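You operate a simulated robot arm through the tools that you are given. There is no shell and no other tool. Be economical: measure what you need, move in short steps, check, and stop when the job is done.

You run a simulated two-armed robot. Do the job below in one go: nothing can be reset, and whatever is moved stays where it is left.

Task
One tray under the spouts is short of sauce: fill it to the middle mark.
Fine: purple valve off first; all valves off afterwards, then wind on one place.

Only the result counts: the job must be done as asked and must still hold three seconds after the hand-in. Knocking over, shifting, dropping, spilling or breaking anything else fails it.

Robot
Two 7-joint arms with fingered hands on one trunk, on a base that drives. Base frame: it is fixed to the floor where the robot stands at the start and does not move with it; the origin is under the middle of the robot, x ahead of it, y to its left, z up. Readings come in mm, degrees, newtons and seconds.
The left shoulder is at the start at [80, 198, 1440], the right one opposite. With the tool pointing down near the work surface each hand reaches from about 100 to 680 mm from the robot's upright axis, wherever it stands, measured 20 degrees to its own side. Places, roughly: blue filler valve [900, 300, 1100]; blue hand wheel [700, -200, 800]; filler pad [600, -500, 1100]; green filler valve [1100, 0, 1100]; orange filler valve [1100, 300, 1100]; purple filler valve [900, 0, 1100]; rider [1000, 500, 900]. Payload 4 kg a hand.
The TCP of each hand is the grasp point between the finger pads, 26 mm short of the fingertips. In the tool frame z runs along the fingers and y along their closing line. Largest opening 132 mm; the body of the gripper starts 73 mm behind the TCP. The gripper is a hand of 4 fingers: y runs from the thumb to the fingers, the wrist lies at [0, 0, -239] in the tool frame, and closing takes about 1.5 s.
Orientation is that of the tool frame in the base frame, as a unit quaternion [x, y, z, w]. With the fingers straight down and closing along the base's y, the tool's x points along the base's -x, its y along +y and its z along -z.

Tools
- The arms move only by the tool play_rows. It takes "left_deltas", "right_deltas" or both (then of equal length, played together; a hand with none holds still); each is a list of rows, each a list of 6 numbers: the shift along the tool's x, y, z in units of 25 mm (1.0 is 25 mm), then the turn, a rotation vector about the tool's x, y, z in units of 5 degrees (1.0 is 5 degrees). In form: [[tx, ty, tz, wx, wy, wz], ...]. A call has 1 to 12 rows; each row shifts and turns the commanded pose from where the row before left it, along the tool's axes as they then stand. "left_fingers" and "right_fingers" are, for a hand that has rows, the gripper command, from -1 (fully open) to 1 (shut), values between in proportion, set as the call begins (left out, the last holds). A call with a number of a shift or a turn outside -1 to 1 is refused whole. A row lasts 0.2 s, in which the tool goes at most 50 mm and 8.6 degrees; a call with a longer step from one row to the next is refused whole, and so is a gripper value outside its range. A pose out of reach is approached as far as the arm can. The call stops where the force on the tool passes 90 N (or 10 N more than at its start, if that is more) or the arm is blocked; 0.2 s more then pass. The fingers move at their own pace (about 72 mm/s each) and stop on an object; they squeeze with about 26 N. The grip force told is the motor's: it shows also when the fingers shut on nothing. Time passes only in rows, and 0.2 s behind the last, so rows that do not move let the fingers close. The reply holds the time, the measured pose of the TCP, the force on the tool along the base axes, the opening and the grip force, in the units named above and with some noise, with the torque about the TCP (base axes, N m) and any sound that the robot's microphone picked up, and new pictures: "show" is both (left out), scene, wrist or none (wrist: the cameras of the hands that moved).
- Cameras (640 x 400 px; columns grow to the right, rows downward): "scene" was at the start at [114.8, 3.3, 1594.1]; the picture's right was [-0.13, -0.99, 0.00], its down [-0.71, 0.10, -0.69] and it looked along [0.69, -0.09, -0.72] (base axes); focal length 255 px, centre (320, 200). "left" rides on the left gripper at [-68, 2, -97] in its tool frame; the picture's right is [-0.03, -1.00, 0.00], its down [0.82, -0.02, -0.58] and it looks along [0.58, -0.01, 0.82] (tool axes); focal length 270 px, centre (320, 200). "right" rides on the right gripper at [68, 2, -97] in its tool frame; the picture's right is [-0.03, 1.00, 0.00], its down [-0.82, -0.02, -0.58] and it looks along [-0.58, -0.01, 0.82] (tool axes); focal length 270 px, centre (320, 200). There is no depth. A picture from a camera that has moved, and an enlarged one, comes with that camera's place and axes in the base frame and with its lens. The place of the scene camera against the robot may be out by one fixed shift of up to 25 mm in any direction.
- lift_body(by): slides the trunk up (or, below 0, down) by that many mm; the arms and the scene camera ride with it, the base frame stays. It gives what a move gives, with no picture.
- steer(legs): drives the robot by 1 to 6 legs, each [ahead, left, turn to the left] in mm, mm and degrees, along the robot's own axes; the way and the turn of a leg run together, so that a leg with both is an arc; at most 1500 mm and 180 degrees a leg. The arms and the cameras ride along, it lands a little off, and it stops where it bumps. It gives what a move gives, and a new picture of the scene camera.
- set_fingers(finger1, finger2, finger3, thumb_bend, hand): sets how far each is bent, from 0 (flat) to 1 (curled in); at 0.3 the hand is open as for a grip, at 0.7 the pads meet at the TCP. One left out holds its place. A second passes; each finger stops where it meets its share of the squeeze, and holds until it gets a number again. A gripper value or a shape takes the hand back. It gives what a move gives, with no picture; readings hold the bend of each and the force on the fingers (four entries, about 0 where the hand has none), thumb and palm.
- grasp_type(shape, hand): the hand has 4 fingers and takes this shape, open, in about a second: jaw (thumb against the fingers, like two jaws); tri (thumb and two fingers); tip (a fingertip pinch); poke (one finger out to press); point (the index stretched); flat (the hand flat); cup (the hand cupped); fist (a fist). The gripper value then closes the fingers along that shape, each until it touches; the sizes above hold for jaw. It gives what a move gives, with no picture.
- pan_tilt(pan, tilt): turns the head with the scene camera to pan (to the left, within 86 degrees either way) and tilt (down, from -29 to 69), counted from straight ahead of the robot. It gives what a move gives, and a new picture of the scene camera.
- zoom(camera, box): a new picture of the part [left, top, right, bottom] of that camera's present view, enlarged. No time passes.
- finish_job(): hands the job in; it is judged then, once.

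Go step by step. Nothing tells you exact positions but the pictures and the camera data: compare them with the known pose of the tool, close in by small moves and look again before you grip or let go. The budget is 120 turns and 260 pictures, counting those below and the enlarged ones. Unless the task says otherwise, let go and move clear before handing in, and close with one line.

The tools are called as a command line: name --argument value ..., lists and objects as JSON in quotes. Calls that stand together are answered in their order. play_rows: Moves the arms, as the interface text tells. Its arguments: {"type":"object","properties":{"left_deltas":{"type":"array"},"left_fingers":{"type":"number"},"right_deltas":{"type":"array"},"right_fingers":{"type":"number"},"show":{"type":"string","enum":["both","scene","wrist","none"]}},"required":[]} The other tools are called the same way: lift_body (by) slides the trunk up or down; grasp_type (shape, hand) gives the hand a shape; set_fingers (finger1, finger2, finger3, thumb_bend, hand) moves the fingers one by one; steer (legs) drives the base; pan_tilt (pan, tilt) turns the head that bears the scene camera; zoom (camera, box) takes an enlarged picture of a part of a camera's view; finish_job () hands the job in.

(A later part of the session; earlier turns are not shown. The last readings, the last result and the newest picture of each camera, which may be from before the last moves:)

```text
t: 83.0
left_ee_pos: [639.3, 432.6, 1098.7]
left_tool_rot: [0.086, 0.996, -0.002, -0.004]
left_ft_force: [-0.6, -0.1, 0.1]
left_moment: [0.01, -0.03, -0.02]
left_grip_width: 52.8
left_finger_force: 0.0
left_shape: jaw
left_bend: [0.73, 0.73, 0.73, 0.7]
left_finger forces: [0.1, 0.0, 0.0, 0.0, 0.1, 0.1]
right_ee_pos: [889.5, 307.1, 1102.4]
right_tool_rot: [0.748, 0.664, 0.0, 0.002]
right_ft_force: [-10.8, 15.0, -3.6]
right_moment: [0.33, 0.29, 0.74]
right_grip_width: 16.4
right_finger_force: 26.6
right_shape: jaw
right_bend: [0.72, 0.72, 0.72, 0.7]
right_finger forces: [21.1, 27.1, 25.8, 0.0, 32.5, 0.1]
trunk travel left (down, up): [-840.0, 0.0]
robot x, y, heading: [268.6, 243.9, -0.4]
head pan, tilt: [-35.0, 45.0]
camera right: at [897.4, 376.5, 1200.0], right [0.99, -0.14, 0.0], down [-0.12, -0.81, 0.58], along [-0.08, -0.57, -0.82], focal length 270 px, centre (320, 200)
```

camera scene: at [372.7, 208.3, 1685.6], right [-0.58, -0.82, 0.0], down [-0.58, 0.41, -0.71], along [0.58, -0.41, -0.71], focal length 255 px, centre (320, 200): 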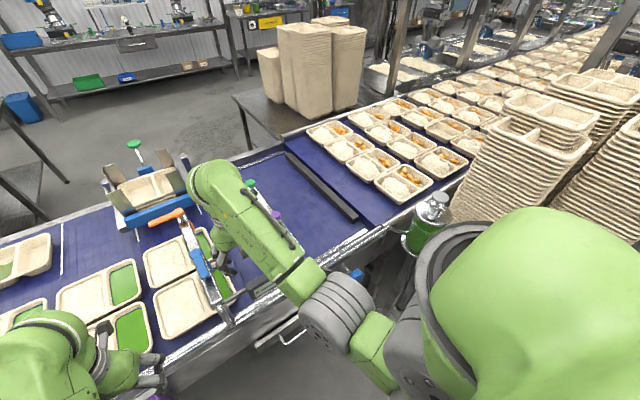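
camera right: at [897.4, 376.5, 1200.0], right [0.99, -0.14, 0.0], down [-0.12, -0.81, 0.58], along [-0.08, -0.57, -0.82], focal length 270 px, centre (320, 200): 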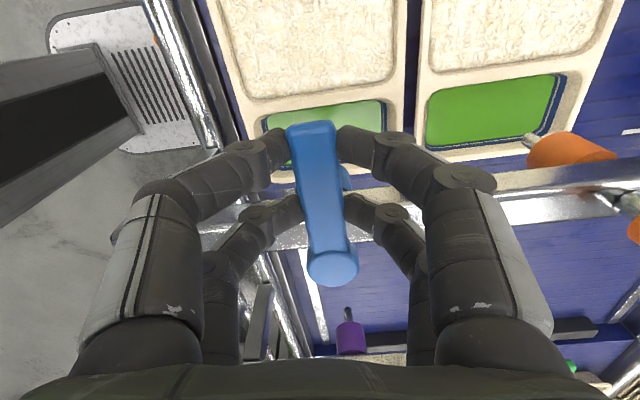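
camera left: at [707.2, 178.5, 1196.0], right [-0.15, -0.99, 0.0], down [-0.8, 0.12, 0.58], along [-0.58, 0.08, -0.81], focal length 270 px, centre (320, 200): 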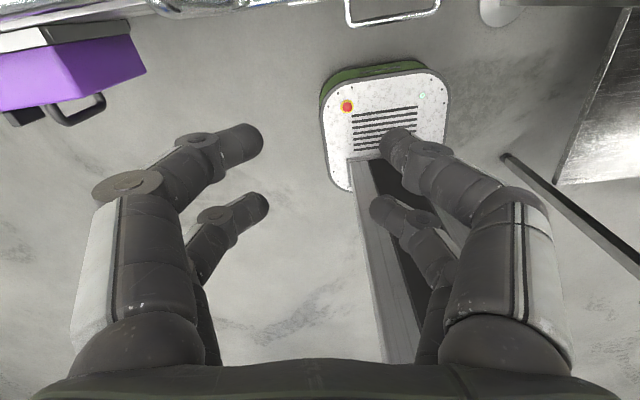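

Torque has risen at the stop. I'll release, lift and start untwisting away.

play_rows --right_deltas '[[0, 0, 0, 0, 0, 0], [0, 0, 0, 0, 0, 0], [0, 0, 0, 0, 0, 0], [0, 0, 0, 0, 0, 0], [0, 0, -0.6, 0, 0, 0], [0, 0, -0.8, 0, 0, 0], [0, 0, -0.8, 0, 0, 0], [0, 0, 0, 0, 0, 0]]' --right_fingers 0.2 --show "wrist"

play_rows --right_deltas '[[0, -0.5, 0, 0, 0, -1], [0, -0.5, 0, 0, 0, -1], [0, -0.5, 0, 0, 0, -1], [0, -0.5, 0, 0, 0, -1], [0, -0.5, 0, 0, 0, -1], [0, -0.5, 0, 0, 0, -1], [0, -0.5, 0, 0, 0, -1], [0, -0.5, 0, 0, 0, -1], [0, -0.5, 0, 0, 0, -1], [0, -0.5, 0, 0, 0, -1]]' --show "none"

play_rows --right_deltas '[[0, -0.5, 0, 0, 0, -1], [0, -0.5, 0, 0, 0, -1], [0, -0.5, 0, 0, 0, -1], [0, -0.5, 0, 0, 0, -1], [0, -0.5, 0, 0, 0, -1], [0, -0.5, 0, 0, 0, -1], [0, -0.5, 0, 0, 0, -1], [0, -0.5, 0, 0, 0, -1], [0, -0.5, 0, 0, 0, -1], [0, -0.5, 0, 0, 0, -0.3]]'

zoom --camera "scene" --box '[130, 170, 300, 330]'

```text
t: 84.8
left_ee_pos: [641.9, 428.8, 1099.8]
left_tool_rot: [0.087, 0.996, 0.0, -0.004]
left_ft_force: [-0.3, 0.0, -0.2]
left_moment: [0.01, 0.01, -0.01]
left_grip_width: 53.2
left_finger_force: 0.1
left_shape: jaw
left_bend: [0.73, 0.73, 0.73, 0.7]
left_finger forces: [0.0, 0.0, 0.0, 0.1, 0.0, 0.0]
right_ee_pos: [892.1, 303.5, 1157.6]
right_tool_rot: [0.747, 0.665, 0.002, 0.001]
right_ft_force: [-0.4, 0.2, 1.1]
right_moment: [-0.01, 0.0, 0.01]
right_grip_width: 52.5
right_finger_force: 0.0
right_shape: jaw
right_bend: [0.73, 0.73, 0.73, 0.7]
right_finger forces: [0.0, 0.0, 0.1, 0.0, 0.1, 0.1]
trunk travel left (down, up): [-840.0, 0.0]
robot x, y, heading: [270.4, 239.6, -0.1]
head pan, tilt: [-35.0, 45.0]
camera right: at [899.6, 371.9, 1255.3], right [0.99, -0.14, 0.0], down [-0.12, -0.81, 0.58], along [-0.08, -0.57, -0.82], focal length 270 px, centre (320, 200)
```

right: 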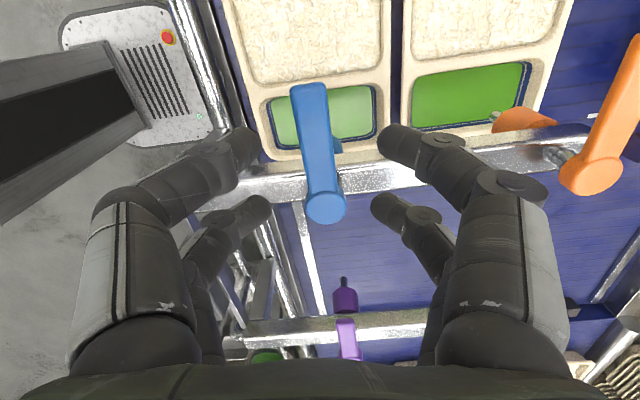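

```text
t: 87.0
left_ee_pos: [641.2, 426.9, 1099.6]
left_tool_rot: [0.087, 0.996, -0.001, -0.004]
left_ft_force: [0.1, -0.7, 0.2]
left_moment: [0.01, -0.01, 0.02]
left_grip_width: 53.1
left_finger_force: 0.1
left_shape: jaw
left_bend: [0.73, 0.73, 0.73, 0.7]
left_finger forces: [0.0, 0.0, 0.0, 0.0, 0.0, 0.0]
right_ee_pos: [774.1, 269.9, 1157.5]
right_tool_rot: [0.396, 0.918, 0.001, 0.001]
right_ft_force: [0.0, 0.5, -1.1]
right_moment: [-0.01, 0.02, -0.01]
right_grip_width: 52.5
right_finger_force: 0.1
right_shape: jaw
right_bend: [0.73, 0.73, 0.73, 0.7]
right_finger forces: [0.0, 0.0, 0.0, 0.0, 0.0, 0.0]
trunk travel left (down, up): [-840.0, 0.0]
robot x, y, heading: [270.8, 239.9, -0.4]
head pan, tilt: [-35.0, 45.0]
```

```text
t: 89.2
left_ee_pos: [640.6, 429.0, 1099.4]
left_tool_rot: [0.087, 0.996, -0.001, -0.005]
left_ft_force: [-0.6, 0.2, -0.1]
left_moment: [0.0, 0.01, 0.01]
left_grip_width: 53.1
left_finger_force: 0.1
left_shape: jaw
left_bend: [0.73, 0.73, 0.73, 0.7]
left_finger forces: [0.0, 0.0, 0.1, 0.0, 0.1, 0.0]
right_ee_pos: [737.3, 163.4, 1141.8]
right_tool_rot: [0.001, 1.0, 0.001, 0.001]
right_ft_force: [-0.8, 0.3, 0.6]
right_moment: [0.0, 0.0, 0.05]
right_grip_width: 52.5
right_finger_force: 0.1
right_shape: jaw
right_bend: [0.73, 0.73, 0.73, 0.7]
right_finger forces: [0.0, 0.0, 0.0, 0.1, 0.0, 0.0]
right hand out of reach, approached as far as the arm can: row 6, 7, 8, 9
trunk travel left (down, up): [-840.0, 0.0]
robot x, y, heading: [269.6, 239.3, -0.2]
head pan, tilt: [-35.0, 45.0]
camera scene: at [372.6, 207.0, 1685.6], right [-0.58, -0.82, 0.0], down [-0.58, 0.41, -0.71], along [0.58, -0.41, -0.71], focal length 255 px, centre (320, 200)
camera right: at [666.6, 166.4, 1238.4], right [0.03, 1.0, 0.0], down [0.81, -0.02, 0.58], along [0.58, -0.01, -0.81], focal length 270 px, centre (320, 200)
```

scene: 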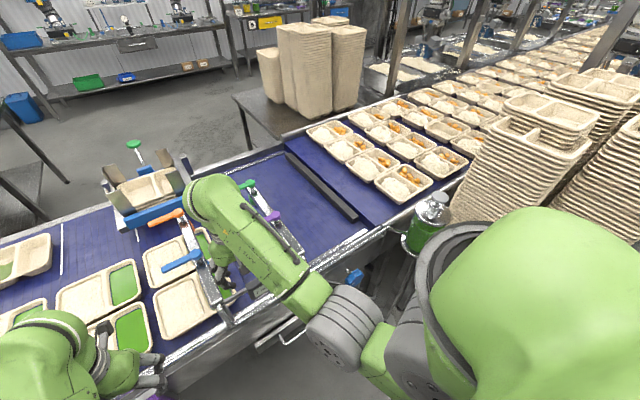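
right: 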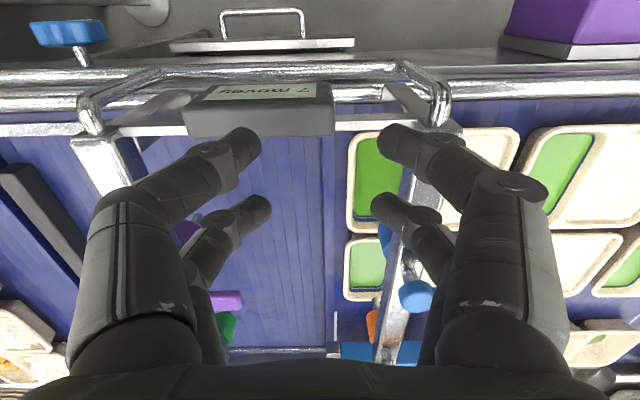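

```text
2.50 times, centred on (215, 250) of scene
camera zoom: at [372.6, 207.0, 1685.6], right [-0.58, -0.82, 0.0], down [-0.58, 0.41, -0.71], along [0.58, -0.41, -0.71], focal length 636 px, centre (582, 75)
```

zoom: 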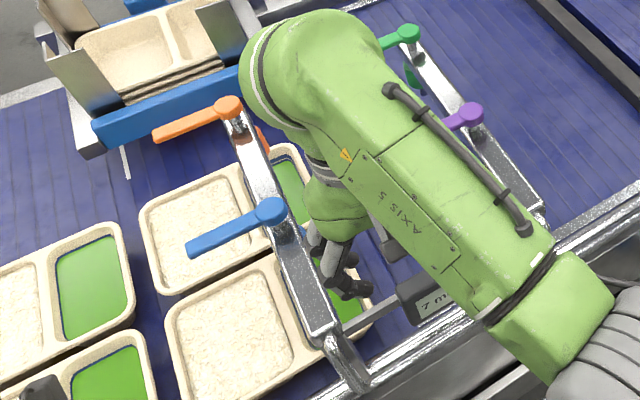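

The display shows 7 and all four levers are crosswise, so all valves are off. Next is the blue hand wheel: I'll back off, lower the trunk and look at it from the front.

steer --legs '[[-190, -240, 0]]'

lift_body --by -400

pan_tilt --pan -15 --tilt 40

zoom --camera "right" --box '[0, 0, 640, 400]'

```text
t: 91.2
left_ee_pos: [451.5, 193.6, 1096.6]
left_tool_rot: [0.087, 0.996, -0.003, -0.006]
left_ft_force: [-0.5, 0.2, -0.2]
left_moment: [-0.01, 0.04, 0.02]
left_grip_width: 53.1
left_finger_force: 0.1
left_shape: jaw
left_bend: [0.73, 0.73, 0.73, 0.7]
left_finger forces: [0.0, 0.0, 0.0, 0.0, 0.0, 0.0]
right_ee_pos: [546.8, -71.1, 1140.7]
right_tool_rot: [0.001, 1.0, -0.001, 0.002]
right_ft_force: [-0.4, 0.0, -0.1]
right_moment: [0.01, -0.01, -0.03]
right_grip_width: 52.5
right_finger_force: 0.1
right_shape: jaw
right_bend: [0.73, 0.73, 0.73, 0.7]
right_finger forces: [0.1, 0.0, 0.0, 0.0, 0.0, 0.0]
trunk travel left (down, up): [-840.0, 0.0]
robot x, y, heading: [79.5, 5.6, -0.3]
head pan, tilt: [-35.0, 45.0]
camera scene: at [183.8, -27.4, 1685.5], right [-0.58, -0.82, 0.0], down [-0.58, 0.41, -0.71], along [0.58, -0.41, -0.71], focal length 255 px, centre (320, 200)
```

scene: 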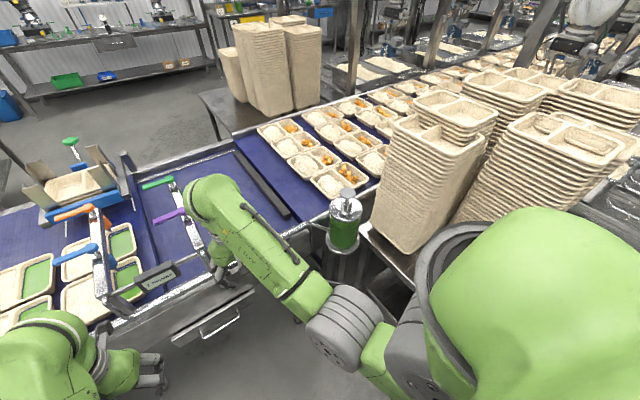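

```text
t: 95.1
left_ee_pos: [449.3, 190.7, 698.6]
left_tool_rot: [0.086, 0.996, 0.0, -0.004]
left_ft_force: [-0.5, -1.0, 0.5]
left_moment: [-0.01, 0.01, -0.03]
left_grip_width: 53.1
left_finger_force: 0.0
left_shape: jaw
left_bend: [0.73, 0.73, 0.73, 0.7]
left_finger forces: [0.0, 0.0, 0.1, 0.0, 0.0, 0.0]
right_ee_pos: [545.2, -73.0, 742.2]
right_tool_rot: [0.002, 1.0, 0.001, 0.003]
right_ft_force: [0.5, 0.1, -0.1]
right_moment: [-0.02, -0.01, 0.01]
right_grip_width: 52.4
right_finger_force: 0.1
right_shape: jaw
right_bend: [0.73, 0.73, 0.73, 0.7]
right_finger forces: [0.0, 0.1, 0.0, 0.1, 0.0, 0.0]
trunk travel left (down, up): [-440.0, 400.0]
robot x, y, heading: [81.3, 3.2, -0.0]
head pan, tilt: [-35.0, 45.0]
```

```text
t: 95.9
left_ee_pos: [450.3, 190.1, 699.3]
left_tool_rot: [0.086, 0.996, -0.001, -0.004]
left_ft_force: [0.0, 0.6, -0.2]
left_moment: [-0.01, 0.0, -0.02]
left_grip_width: 53.4
left_finger_force: 0.1
left_shape: jaw
left_bend: [0.73, 0.73, 0.73, 0.7]
left_finger forces: [0.0, 0.0, 0.0, 0.1, 0.1, 0.1]
right_ee_pos: [546.6, -72.4, 740.8]
right_tool_rot: [0.002, 1.0, 0.001, 0.003]
right_ft_force: [0.0, -0.1, 0.6]
right_moment: [0.04, 0.02, 0.0]
right_grip_width: 52.5
right_finger_force: 0.1
right_shape: jaw
right_bend: [0.73, 0.73, 0.73, 0.7]
right_finger forces: [0.0, 0.0, 0.0, 0.0, 0.0, 0.0]
trunk travel left (down, up): [-440.0, 400.0]
robot x, y, heading: [79.2, 2.1, 0.1]
head pan, tilt: [-15.0, 40.0]
camera scene: at [196.5, -6.3, 1292.8], right [-0.26, -0.97, 0.0], down [-0.62, 0.17, -0.77], along [0.74, -0.2, -0.64], focal length 255 px, centre (320, 200)
```

scene: 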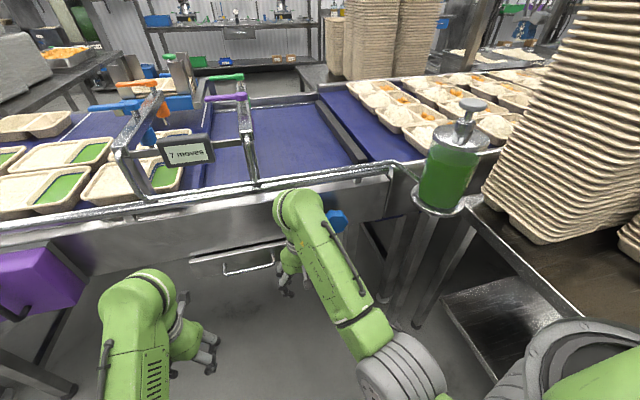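

```text
1.00 times, centred on (320, 200) of right (not enlarged: the box is as wide or as high as the picture)
camera zoom: at [475.0, -71.0, 838.6], right [0.03, 1.0, 0.0], down [0.81, -0.02, 0.58], along [0.58, -0.02, -0.81], focal length 270 px, centre (320, 200)
```

zoom: 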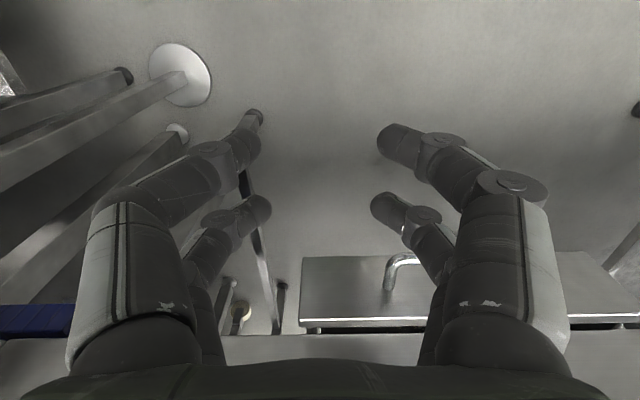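

I'll swing the right hand to point forward and slide it over in front of the wheel.

play_rows --right_deltas '[[0, -0.4, 0, 0, -1, 0], [0, -0.4, 0, 0, -1, 0], [0, -0.4, 0, 0, -1, 0], [0, -0.4, 0, 0, -1, 0], [0, -0.4, 0, 0, -1, 0], [0, -0.4, 0, 0, -1, 0], [0, -0.4, 0, 0, -1, 0], [0, -0.4, 0, 0, -1, 0], [0, -0.4, 0, 0, -1, 0], [0, -0.4, 0, 0, -1, 0], [0, -0.4, 0, 0, -1, 0], [0, -0.4, 0, 0, -1, 0]]' --right_fingers -0.9

```text
t: 98.5
left_ee_pos: [450.1, 191.8, 699.8]
left_tool_rot: [0.086, 0.996, -0.001, -0.004]
left_ft_force: [-0.3, 0.1, -0.8]
left_moment: [0.0, -0.03, 0.01]
left_grip_width: 53.2
left_finger_force: 0.2
left_shape: jaw
left_bend: [0.73, 0.73, 0.73, 0.7]
left_finger forces: [0.1, 0.0, 0.0, 0.0, 0.0, 0.0]
right_ee_pos: [543.7, -194.1, 740.9]
right_tool_rot: [0.001, 0.865, 0.001, 0.502]
right_ft_force: [-0.1, -0.3, 0.4]
right_moment: [0.0, -0.01, 0.0]
right_grip_width: 125.3
right_finger_force: 0.1
right_shape: jaw
right_bend: [0.4, 0.4, 0.4, 0.29]
right_finger forces: [0.0, 0.0, 0.0, 0.1, 0.0, 0.1]
trunk travel left (down, up): [-440.0, 400.0]
robot x, y, heading: [79.0, 2.2, -0.0]
head pan, tilt: [-15.0, 40.0]
camera scene: at [196.1, -6.3, 1292.9], right [-0.26, -0.97, 0.0], down [-0.62, 0.17, -0.77], along [0.74, -0.2, -0.64], focal length 255 px, centre (320, 200)
camera right: at [425.1, -190.6, 730.3], right [0.02, 1.0, 0.02], down [-0.1, -0.02, 0.99], along [1.0, -0.02, 0.1], focal length 270 px, centre (320, 200)
```

scene: 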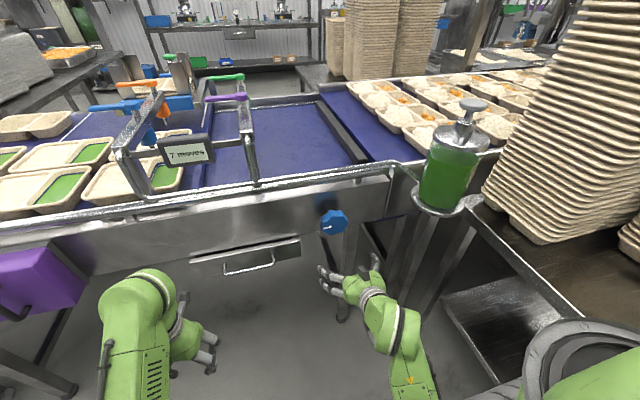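
right: 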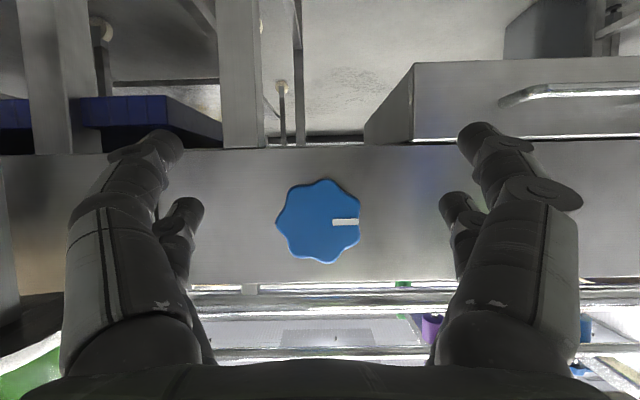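

The wheel is clear to see: centre about (670, -196, 774), 77 mm across, with its white pointer toward +y. I'll level the hand and centre it in front.

play_rows --right_deltas '[[-0.78, -0.03, 0.473, 0, 0, 0], [-0.78, -0.03, 0.473, 0, 0, 0], [-0.78, 0, 0.473, 0, 0, 0], [0, 0, 0, 0, -1, 0], [0, 0, 0, 0, -1, 0], [0, 0, 0, 0, -1, 0], [0, 0, 0, 0, -1, 0], [0, 0, 0, 0, -1, 0], [0, 0, 0, 0, -1, 0], [0, 0, 0, 0, 0, 0]]'

zoom --camera "scene" --box '[270, 180, 400, 290]'

```text
t: 100.7
left_ee_pos: [450.8, 190.5, 699.4]
left_tool_rot: [0.086, 0.996, 0.0, -0.004]
left_ft_force: [0.4, 1.0, 0.7]
left_moment: [0.0, -0.03, -0.02]
left_grip_width: 52.8
left_finger_force: 0.0
left_shape: jaw
left_bend: [0.73, 0.73, 0.73, 0.7]
left_finger forces: [0.0, 0.0, 0.0, 0.1, 0.0, 0.0]
right_ee_pos: [604.5, -185.4, 774.0]
right_tool_rot: [0.004, 0.712, -0.003, 0.703]
right_ft_force: [-0.3, 0.0, 0.0]
right_moment: [-0.01, 0.01, -0.01]
right_grip_width: 125.0
right_finger_force: 0.0
right_shape: jaw
right_bend: [0.4, 0.4, 0.4, 0.29]
right_finger forces: [0.0, 0.0, 0.0, 0.1, 0.1, 0.0]
right hand out of reach, approached as far as the arm can: row 7, 8
trunk travel left (down, up): [-440.0, 400.0]
robot x, y, heading: [81.7, 2.1, -0.2]
head pan, tilt: [-15.0, 40.0]
camera scene: at [196.8, -6.2, 1292.8], right [-0.26, -0.97, 0.0], down [-0.62, 0.17, -0.77], along [0.74, -0.2, -0.64], focal length 255 px, centre (320, 200)
camera right: at [505.5, -183.1, 707.1], right [0.01, 1.0, 0.03], down [-0.57, -0.02, 0.82], along [0.82, -0.02, 0.57], focal length 270 px, centre (320, 200)
```

scene: 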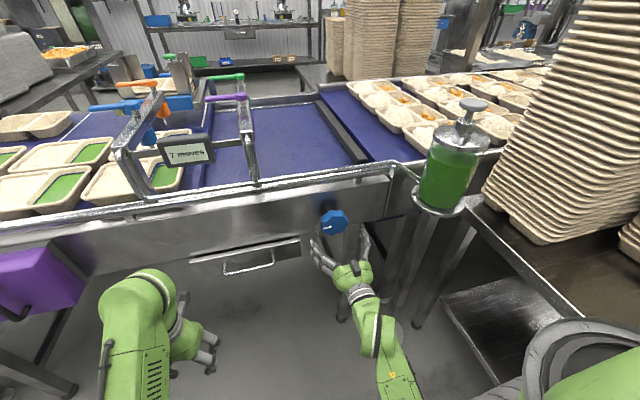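
right: 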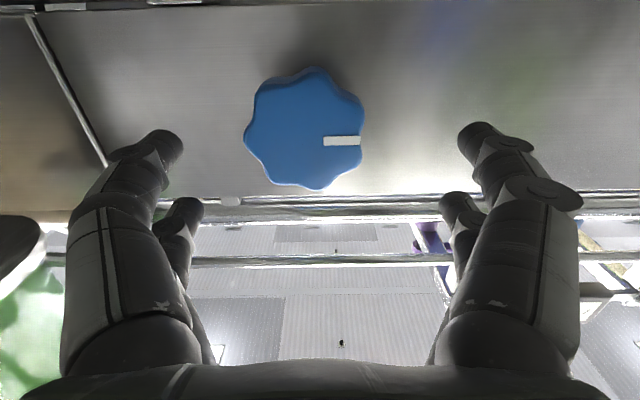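

```text
3.64 times, centred on (335, 235) of scene
camera zoom: at [196.8, -6.2, 1292.8], right [-0.26, -0.97, 0.0], down [-0.62, 0.17, -0.77], along [0.74, -0.2, -0.64], focal length 926 px, centre (266, 73)
```

zoom: 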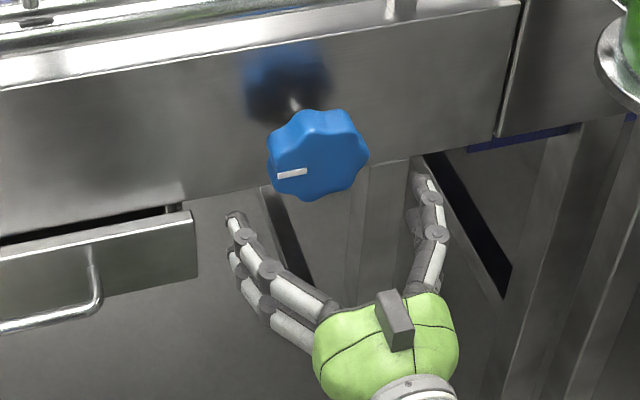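

The wheel face comes out at about (700, -197, 779), 88 mm across. I'll centre up and advance with the fingers open around it.

play_rows --right_deltas '[[-0.2, -0.48, 0.3, 0, 0, 0], [0, 0, 0.8, 0, 0, 0], [0, 0, 0.8, 0, 0, 0], [0, 0, 0.7, 0, 0, 0], [0, 0, 0, 0, 0, 0]]' --right_fingers -1

zoom --camera "scene" --box '[270, 180, 400, 290]'

```text
t: 101.9
left_ee_pos: [450.7, 190.8, 699.2]
left_tool_rot: [0.087, 0.996, -0.001, -0.004]
left_ft_force: [0.0, 1.0, 0.4]
left_moment: [0.0, -0.01, 0.01]
left_grip_width: 53.0
left_finger_force: 0.0
left_shape: jaw
left_bend: [0.73, 0.73, 0.73, 0.7]
left_finger forces: [0.1, 0.1, 0.0, 0.0, 0.0, 0.0]
right_ee_pos: [661.0, -195.9, 774.4]
right_tool_rot: [0.001, 0.705, 0.0, 0.709]
right_ft_force: [-0.4, 0.1, 0.0]
right_moment: [0.01, -0.01, 0.0]
right_grip_width: 132.0
right_finger_force: 0.0
right_shape: jaw
right_bend: [0.3, 0.3, 0.3, 0.3]
right_finger forces: [0.0, 0.1, 0.0, 0.0, 0.0, 0.0]
right hand out of reach, approached as far as the arm can: row 1, 2
trunk travel left (down, up): [-440.0, 400.0]
robot x, y, heading: [81.5, -3.2, 0.2]
head pan, tilt: [-15.0, 40.0]
camera scene: at [196.2, -6.2, 1292.9], right [-0.26, -0.97, 0.0], down [-0.62, 0.17, -0.77], along [0.74, -0.2, -0.64], focal length 255 px, centre (320, 200)
camera right: at [562.6, -194.3, 705.3], right [0.0, 1.0, 0.03], down [-0.58, -0.02, 0.81], along [0.81, -0.02, 0.58], focal length 270 px, centre (320, 200)
```

scene: 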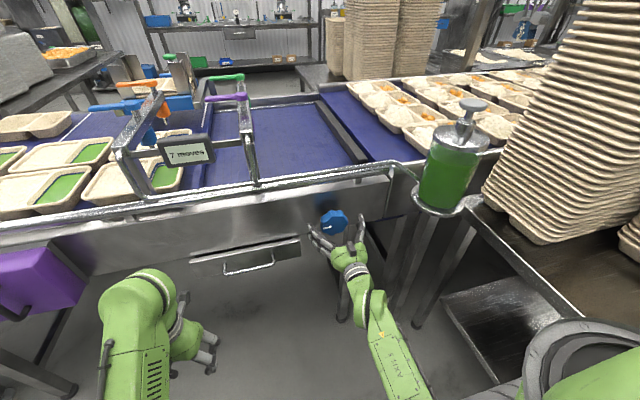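
right: 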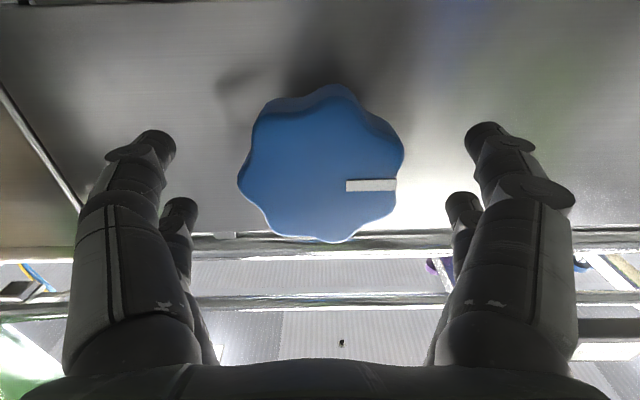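

```text
3.64 times, centred on (335, 235) of scene
camera zoom: at [196.2, -6.2, 1292.9], right [-0.26, -0.97, 0.0], down [-0.62, 0.17, -0.77], along [0.74, -0.2, -0.64], focal length 926 px, centre (266, 73)
```

zoom: 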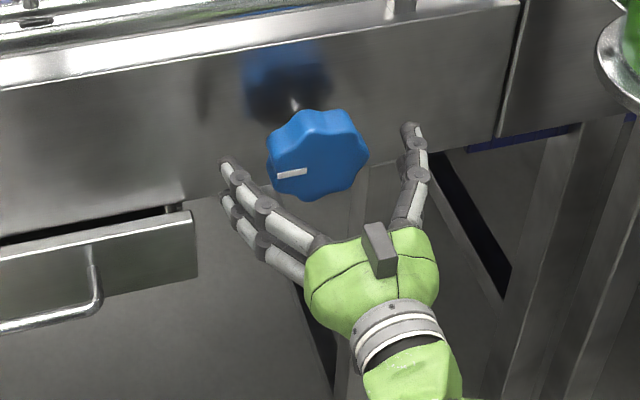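

The wheel is centred with its face near x 690. I'll advance 40 mm and close on the rim.

play_rows --right_deltas '[[0, 0, 0.5, 0, 0, 0], [0, 0, 0.5, 0, 0, 0], [0, 0, 0.56, 0, 0, 0], [0, 0, 0, 0, 0, 0]]' --show "wrist"

play_rows --right_deltas '[[0, 0, 0, 0, 0, 0], [0, 0, 0, 0, 0, 0], [0, 0, 0, 0, 0, 0], [0, 0, 0, 0, 0, 0], [0, 0, 0, 0, 0, 0]]' --right_fingers 0.5

zoom --camera "scene" --box '[0, 70, 260, 230]'

```text
t: 102.9
left_ee_pos: [449.4, 191.4, 699.6]
left_tool_rot: [0.086, 0.996, 0.0, -0.005]
left_ft_force: [0.2, 0.0, 0.1]
left_moment: [-0.01, -0.04, -0.01]
left_grip_width: 52.9
left_finger_force: 0.1
left_shape: jaw
left_bend: [0.73, 0.73, 0.73, 0.7]
left_finger forces: [0.0, 0.0, 0.0, 0.1, 0.2, 0.0]
right_ee_pos: [698.8, -196.7, 773.5]
right_tool_rot: [0.001, 0.705, 0.0, 0.709]
right_ft_force: [1.0, 0.5, -0.1]
right_moment: [0.02, 0.01, 0.01]
right_grip_width: 131.8
right_finger_force: 0.2
right_shape: jaw
right_bend: [0.3, 0.3, 0.3, 0.3]
right_finger forces: [0.0, 0.0, 0.1, 0.0, 0.0, 0.0]
trunk travel left (down, up): [-440.0, 400.0]
robot x, y, heading: [77.7, 0.8, -0.1]
head pan, tilt: [-15.0, 40.0]
camera right: at [601.1, -194.5, 705.7], right [0.0, 1.0, 0.03], down [-0.58, -0.02, 0.81], along [0.81, -0.02, 0.58], focal length 270 px, centre (320, 200)
```

right: 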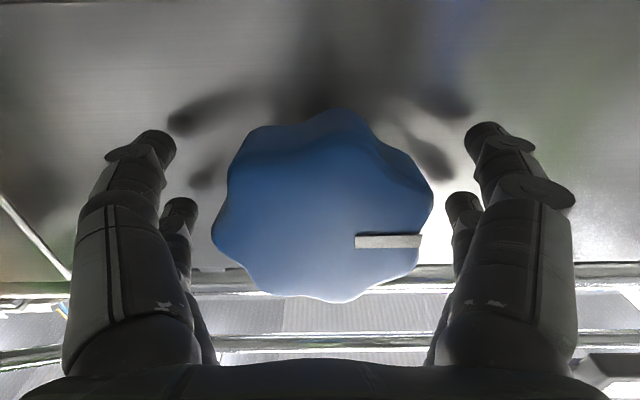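

```text
t: 104.1
left_ee_pos: [452.5, 190.2, 698.8]
left_tool_rot: [0.086, 0.996, -0.001, -0.006]
left_ft_force: [-0.6, -0.5, 0.3]
left_moment: [0.01, 0.02, -0.01]
left_grip_width: 53.1
left_finger_force: 0.0
left_shape: jaw
left_bend: [0.73, 0.73, 0.73, 0.7]
left_finger forces: [0.0, 0.1, 0.0, 0.0, 0.1, 0.0]
right_ee_pos: [700.8, -197.7, 774.2]
right_tool_rot: [0.0, 0.706, 0.001, 0.709]
right_ft_force: [18.3, -2.2, 0.9]
right_moment: [0.04, 0.07, -0.22]
right_grip_width: 48.9
right_finger_force: 26.4
right_shape: jaw
right_bend: [0.75, 0.75, 0.75, 0.75]
right_finger forces: [23.6, 24.2, 24.0, 0.0, 26.6, 0.0]
trunk travel left (down, up): [-440.0, 400.0]
robot x, y, heading: [82.4, -1.2, -0.1]
head pan, tilt: [-15.0, 40.0]
camera scene: at [199.9, -6.7, 1292.6], right [-0.26, -0.97, 0.0], down [-0.62, 0.17, -0.76], along [0.74, -0.2, -0.64], focal length 255 px, centre (320, 200)
camera right: at [603.5, -194.8, 705.1], right [0.0, 1.0, 0.03], down [-0.58, -0.02, 0.81], along [0.81, -0.02, 0.58], focal length 270 px, centre (320, 200)
```

scene: 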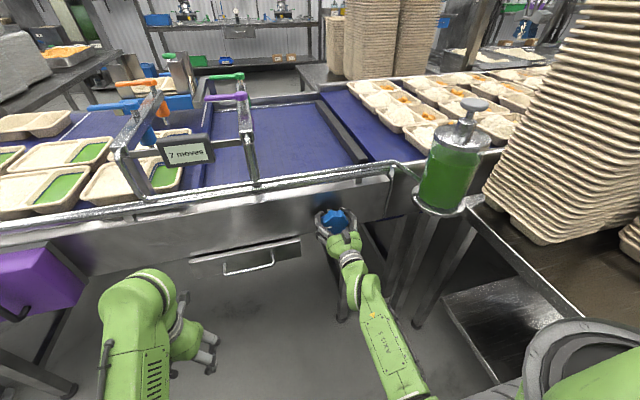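
right: 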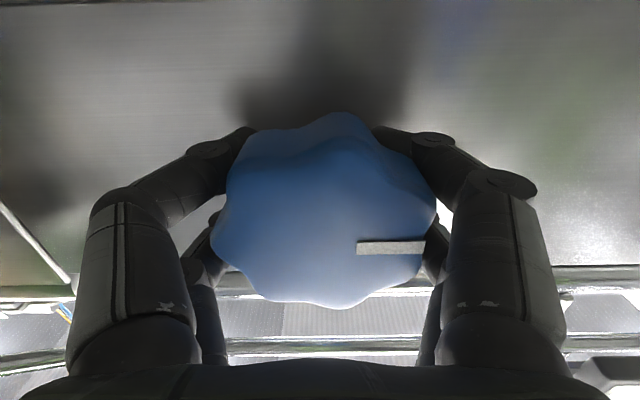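

```text
2.46 times, centred on (130, 150) of scene
camera zoom: at [199.9, -6.7, 1292.6], right [-0.26, -0.97, 0.0], down [-0.62, 0.17, -0.76], along [0.74, -0.2, -0.64], focal length 627 px, centre (788, 323)
```

zoom: 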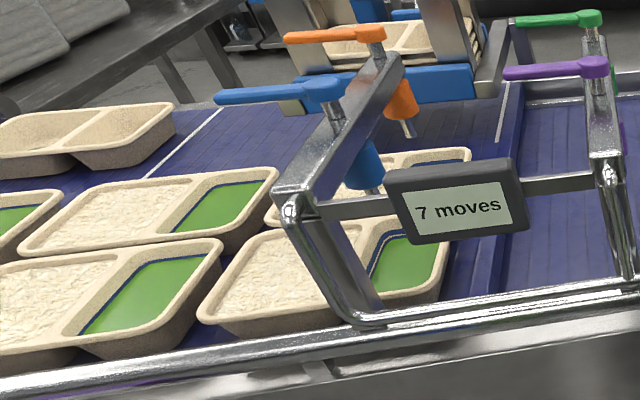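

The wheel is gripped. I'll turn 20 degrees anticlockwise (as the operator sees it) as a test and watch the belt.

play_rows --right_deltas '[[0, 0, 0, 0, 0, -1], [0, 0, 0, 0, 0, -1], [0, 0, 0, 0, 0, -1], [0, 0, 0, 0, 0, -1]]'

zoom --camera "scene" --box '[0, 70, 260, 230]'

```text
t: 105.1
left_ee_pos: [453.8, 189.0, 698.0]
left_tool_rot: [0.086, 0.996, -0.001, -0.008]
left_ft_force: [0.3, -0.2, 0.3]
left_moment: [-0.01, 0.0, 0.01]
left_grip_width: 53.2
left_finger_force: 0.0
left_shape: jaw
left_bend: [0.73, 0.73, 0.73, 0.7]
left_finger forces: [0.1, 0.1, 0.0, 0.0, 0.0, 0.1]
right_ee_pos: [703.7, -197.5, 770.0]
right_tool_rot: [-0.12, 0.697, -0.124, 0.696]
right_ft_force: [50.3, -3.9, 0.0]
right_moment: [2.74, 0.09, -0.49]
right_grip_width: 41.6
right_finger_force: 26.1
right_shape: jaw
right_bend: [0.76, 0.75, 0.75, 0.76]
right_finger forces: [21.0, 43.2, 34.3, 0.1, 40.7, 0.0]
trunk travel left (down, up): [-440.0, 400.0]
robot x, y, heading: [78.2, 3.0, -0.3]
head pan, tilt: [-15.0, 40.0]
camera scene: at [204.6, -7.7, 1292.0], right [-0.26, -0.97, 0.0], down [-0.63, 0.17, -0.76], along [0.74, -0.2, -0.65], focal length 255 px, centre (320, 200)
camera right: at [605.3, -219.0, 705.7], right [0.0, 0.95, -0.32], down [-0.58, 0.26, 0.78], along [0.82, 0.18, 0.55], focal length 270 px, centre (320, 200)
```

scene: 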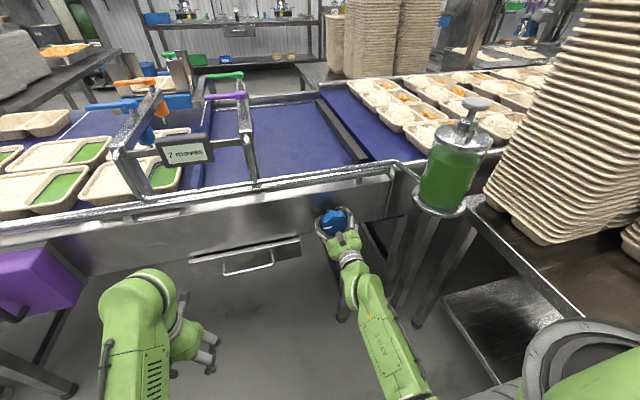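
right: 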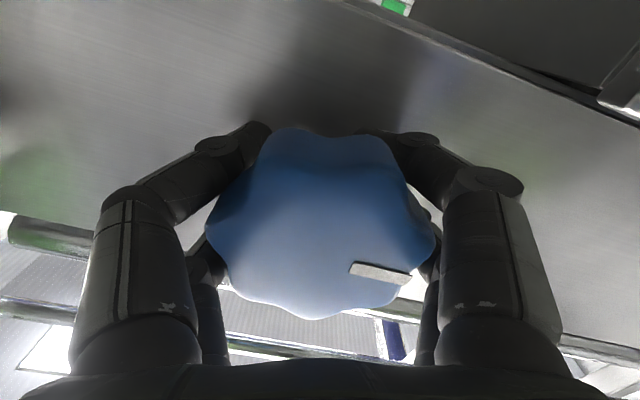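

```text
2.46 times, centred on (130, 150) of scene
camera zoom: at [204.6, -7.7, 1292.0], right [-0.26, -0.97, 0.0], down [-0.63, 0.17, -0.76], along [0.74, -0.2, -0.65], focal length 627 px, centre (788, 323)
```

zoom: 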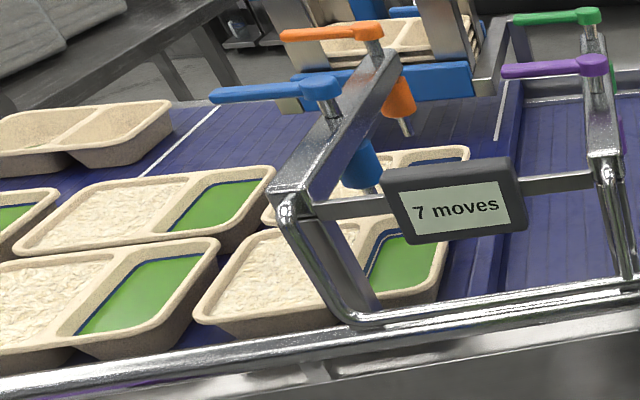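

The fingers closed behind the wheel and slipped, with 50 N of pull. By size the face is at x about 675, not 690. I'll open, back off 15 mm and untwist before regripping on the rim.

play_rows --right_deltas '[[0, 0, 0, 0, 0, 0], [0, 0, 0, 0, 0, 0], [0, 0, 0, 0, 0, 0], [0, 0, 0, 0, 0, 0], [0, 0, -0.3, 0, 0, 1], [0, 0, -0.3, 0, 0, 1], [0, 0, 0, 0, 0, 1], [0, 0, 0, 0, 0, 1], [0, 0, 0, 0, 0, 0]]' --right_fingers -1

zoom --camera "scene" --box '[0, 70, 260, 230]'

zoom --camera "scene" --box '[300, 180, 380, 250]'

```text
t: 107.1
left_ee_pos: [450.1, 191.2, 699.4]
left_tool_rot: [0.087, 0.996, 0.0, -0.004]
left_ft_force: [-0.6, 0.9, 0.1]
left_moment: [0.0, 0.01, -0.04]
left_grip_width: 53.2
left_finger_force: 0.1
left_shape: jaw
left_bend: [0.73, 0.73, 0.73, 0.7]
left_finger forces: [0.0, 0.0, 0.0, 0.0, 0.0, 0.0]
right_ee_pos: [682.7, -196.7, 774.4]
right_tool_rot: [0.002, 0.706, -0.001, 0.709]
right_ft_force: [-0.4, 0.2, -0.4]
right_moment: [0.02, -0.01, 0.02]
right_grip_width: 132.3
right_finger_force: 0.0
right_shape: jaw
right_bend: [0.3, 0.3, 0.3, 0.3]
right_finger forces: [0.0, 0.0, 0.0, 0.0, 0.1, 0.0]
trunk travel left (down, up): [-440.0, 400.0]
robot x, y, heading: [75.4, 0.6, -0.2]
head pan, tilt: [-15.0, 40.0]
camera scene: at [196.6, -6.3, 1292.8], right [-0.26, -0.97, 0.0], down [-0.62, 0.17, -0.77], along [0.74, -0.2, -0.64], focal length 255 px, centre (320, 200)
camera right: at [586.0, -194.5, 705.4], right [0.0, 1.0, 0.03], down [-0.58, -0.02, 0.81], along [0.81, -0.02, 0.58], focal length 270 px, centre (320, 200)
```

scene: 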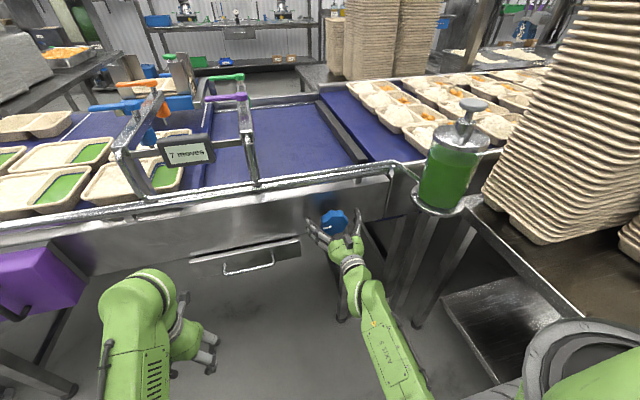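
right: 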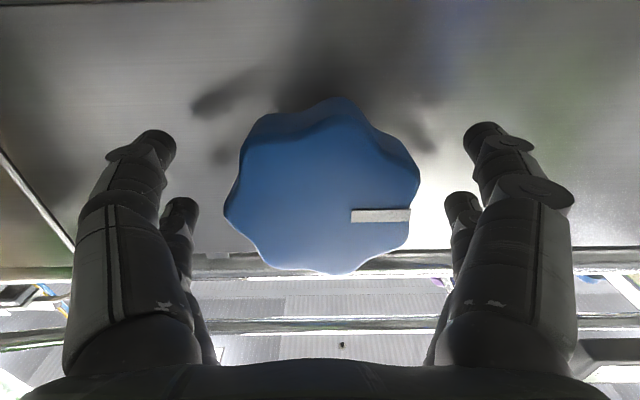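

```text
2.46 times, centred on (130, 150) of scene
camera zoom: at [196.6, -6.3, 1292.8], right [-0.26, -0.97, 0.0], down [-0.62, 0.17, -0.77], along [0.74, -0.2, -0.64], focal length 627 px, centre (788, 323)
```

zoom: 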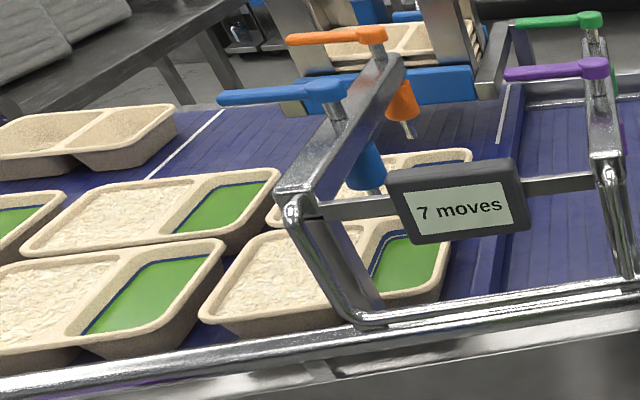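

```text
5.71 times, centred on (340, 215) of scene
camera zoom: at [196.6, -6.3, 1292.8], right [-0.26, -0.97, 0.0], down [-0.62, 0.17, -0.77], along [0.74, -0.2, -0.64], focal length 1455 px, centre (206, 114)
```

zoom: 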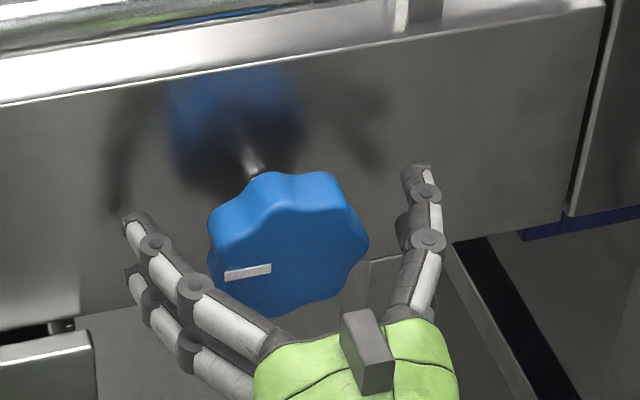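

The wheel and belt are unchanged. I'll regrip on the rim and try a small clockwise turn to compare resistance.

play_rows --right_deltas '[[0, 0, 0, 0, 0, 0], [0, 0, 0, 0, 0, 0], [0, 0, 0, 0, 0, 0], [0, 0, 0, 0, 0, 0], [0, 0, 0, 0, 0, 0]]' --right_fingers 0.6 --show "wrist"

play_rows --right_deltas '[[0, 0, 0, 0, 0, 1], [0, 0, 0, 0, 0, 1]]' --show "wrist"

zoom --camera "scene" --box '[0, 70, 260, 230]'

```text
t: 108.3
left_ee_pos: [450.6, 190.6, 700.1]
left_tool_rot: [0.087, 0.996, -0.001, -0.005]
left_ft_force: [0.5, -1.1, -0.4]
left_moment: [-0.01, -0.01, -0.02]
left_grip_width: 53.1
left_finger_force: 0.0
left_shape: jaw
left_bend: [0.73, 0.73, 0.73, 0.7]
left_finger forces: [0.1, 0.0, 0.0, 0.0, 0.0, 0.0]
right_ee_pos: [683.7, -197.7, 772.9]
right_tool_rot: [0.001, 0.705, 0.0, 0.71]
right_ft_force: [1.9, 0.7, -0.3]
right_moment: [-0.13, 0.02, -0.02]
right_grip_width: 64.0
right_finger_force: 25.5
right_shape: jaw
right_bend: [0.73, 0.72, 0.73, 0.7]
right_finger forces: [24.4, 24.6, 24.4, 0.0, 22.3, 0.0]
trunk travel left (down, up): [-440.0, 400.0]
robot x, y, heading: [78.3, 3.9, 0.2]
head pan, tilt: [-15.0, 40.0]
camera right: at [586.1, -194.6, 705.3], right [0.0, 1.0, 0.03], down [-0.58, -0.02, 0.81], along [0.81, -0.02, 0.58], focal length 270 px, centre (320, 200)
```

right: 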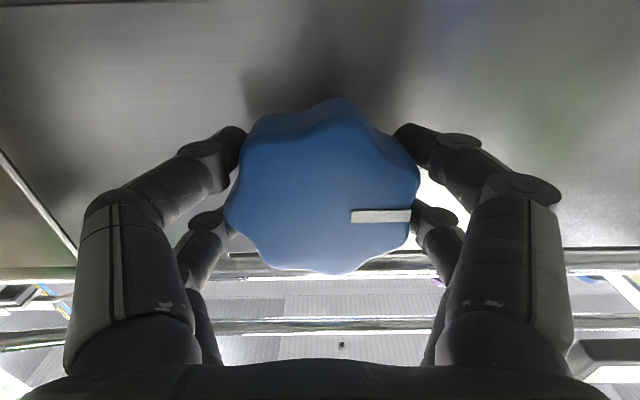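

```text
t: 108.9
left_ee_pos: [450.6, 190.9, 699.2]
left_tool_rot: [0.086, 0.996, -0.001, -0.004]
left_ft_force: [-0.5, -0.3, 0.1]
left_moment: [-0.03, -0.02, 0.01]
left_grip_width: 53.1
left_finger_force: 0.0
left_shape: jaw
left_bend: [0.73, 0.73, 0.73, 0.7]
left_finger forces: [0.1, 0.1, 0.1, 0.0, 0.0, 0.0]
right_ee_pos: [684.2, -197.5, 773.6]
right_tool_rot: [0.062, 0.703, 0.062, 0.706]
right_ft_force: [1.2, 1.2, 0.0]
right_moment: [-0.05, 0.04, -0.05]
right_grip_width: 63.7
right_finger_force: 26.5
right_shape: jaw
right_bend: [0.73, 0.72, 0.73, 0.7]
right_finger forces: [24.8, 24.9, 23.9, 0.0, 22.8, 0.0]
trunk travel left (down, up): [-440.0, 400.0]
robot x, y, heading: [78.6, 0.6, -0.0]
head pan, tilt: [-15.0, 40.0]
camera right: at [586.2, -182.5, 706.6], right [0.0, 0.98, 0.2], down [-0.58, -0.16, 0.8], along [0.81, -0.12, 0.57], focal length 270 px, centre (320, 200)
```

right: 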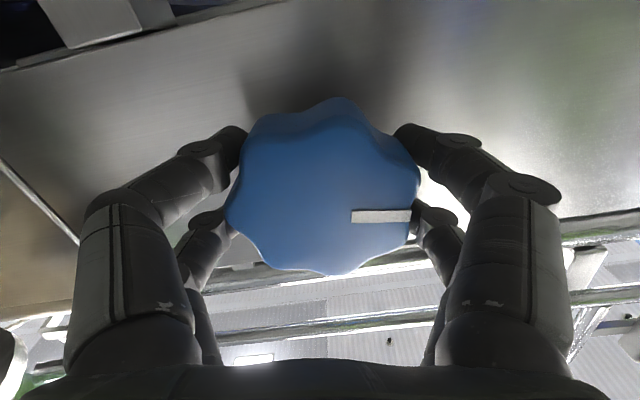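

```text
2.46 times, centred on (130, 150) of scene
camera zoom: at [196.7, -6.1, 1292.8], right [-0.26, -0.97, 0.0], down [-0.62, 0.17, -0.77], along [0.74, -0.2, -0.64], focal length 627 px, centre (788, 323)
```

zoom: 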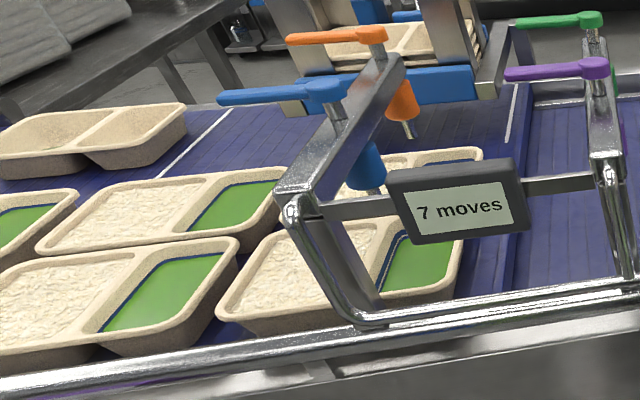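

With a good grip the wheel turns freely, and clockwise carries the belt to the right, away from the already-filled side. I'll turn back anticlockwise past the start to see whether it moves freely to the left.

play_rows --right_deltas '[[0, 0, 0, 0, 0, -1], [0, 0, 0, 0, 0, -1]]' --show "none"

play_rows --right_deltas '[[0, 0, 0, 0, 0, -1], [0, 0, 0, 0, 0, -1]]' --show "wrist"

zoom --camera "scene" --box '[0, 70, 260, 230]'

```text
t: 109.5
left_ee_pos: [449.0, 190.6, 699.6]
left_tool_rot: [0.086, 0.996, -0.002, -0.004]
left_ft_force: [-0.5, -0.3, -0.1]
left_moment: [0.02, -0.03, 0.01]
left_grip_width: 52.8
left_finger_force: 0.0
left_shape: jaw
left_bend: [0.73, 0.73, 0.73, 0.7]
left_finger forces: [0.0, 0.0, 0.0, 0.1, 0.0, 0.0]
right_ee_pos: [682.7, -197.3, 772.5]
right_tool_rot: [0.001, 0.705, -0.001, 0.709]
right_ft_force: [-0.6, 0.4, 0.4]
right_moment: [-0.15, -0.04, -0.04]
right_grip_width: 63.2
right_finger_force: 26.6
right_shape: jaw
right_bend: [0.73, 0.72, 0.73, 0.7]
right_finger forces: [25.1, 25.6, 24.8, 0.0, 23.5, 0.1]
trunk travel left (down, up): [-440.0, 400.0]
robot x, y, heading: [81.3, -0.4, -0.3]
head pan, tilt: [-15.0, 40.0]
```

```text
t: 110.1
left_ee_pos: [450.2, 192.5, 699.6]
left_tool_rot: [0.087, 0.996, 0.0, -0.005]
left_ft_force: [-0.2, -0.2, 1.2]
left_moment: [-0.01, -0.01, -0.04]
left_grip_width: 53.0
left_finger_force: 0.1
left_shape: jaw
left_bend: [0.73, 0.73, 0.73, 0.7]
left_finger forces: [0.1, 0.1, 0.0, 0.0, 0.1, 0.1]
right_ee_pos: [683.2, -198.4, 772.8]
right_tool_rot: [-0.059, 0.703, -0.06, 0.706]
right_ft_force: [1.9, 2.8, 1.6]
right_moment: [3.16, -0.02, 0.03]
right_grip_width: 60.4
right_finger_force: 25.5
right_shape: jaw
right_bend: [0.73, 0.72, 0.73, 0.7]
right_finger forces: [19.6, 36.9, 20.2, 0.1, 40.8, 0.0]
trunk travel left (down, up): [-440.0, 400.0]
robot x, y, heading: [81.3, 2.2, -0.2]
head pan, tilt: [-15.0, 40.0]
camera right: at [586.1, -206.4, 706.4], right [0.0, 0.99, -0.14], down [-0.58, 0.12, 0.8], along [0.81, 0.08, 0.58], focal length 270 px, centre (320, 200)
```

right: 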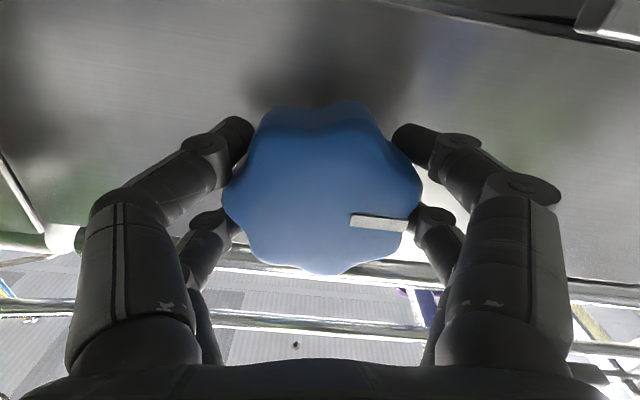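

```text
2.46 times, centred on (130, 150) of scene
camera zoom: at [196.4, -6.4, 1292.9], right [-0.26, -0.97, 0.0], down [-0.62, 0.17, -0.77], along [0.74, -0.2, -0.64], focal length 627 px, centre (788, 323)
```

zoom: 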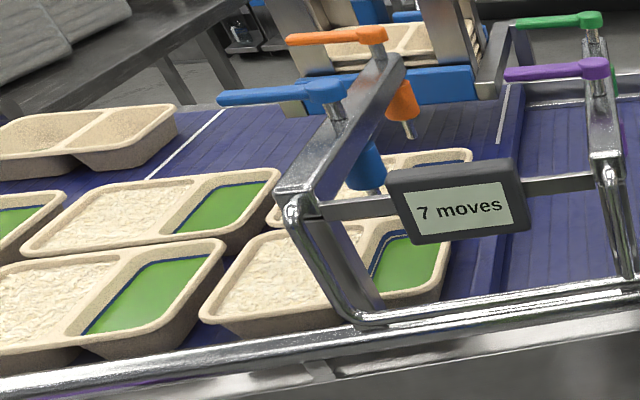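

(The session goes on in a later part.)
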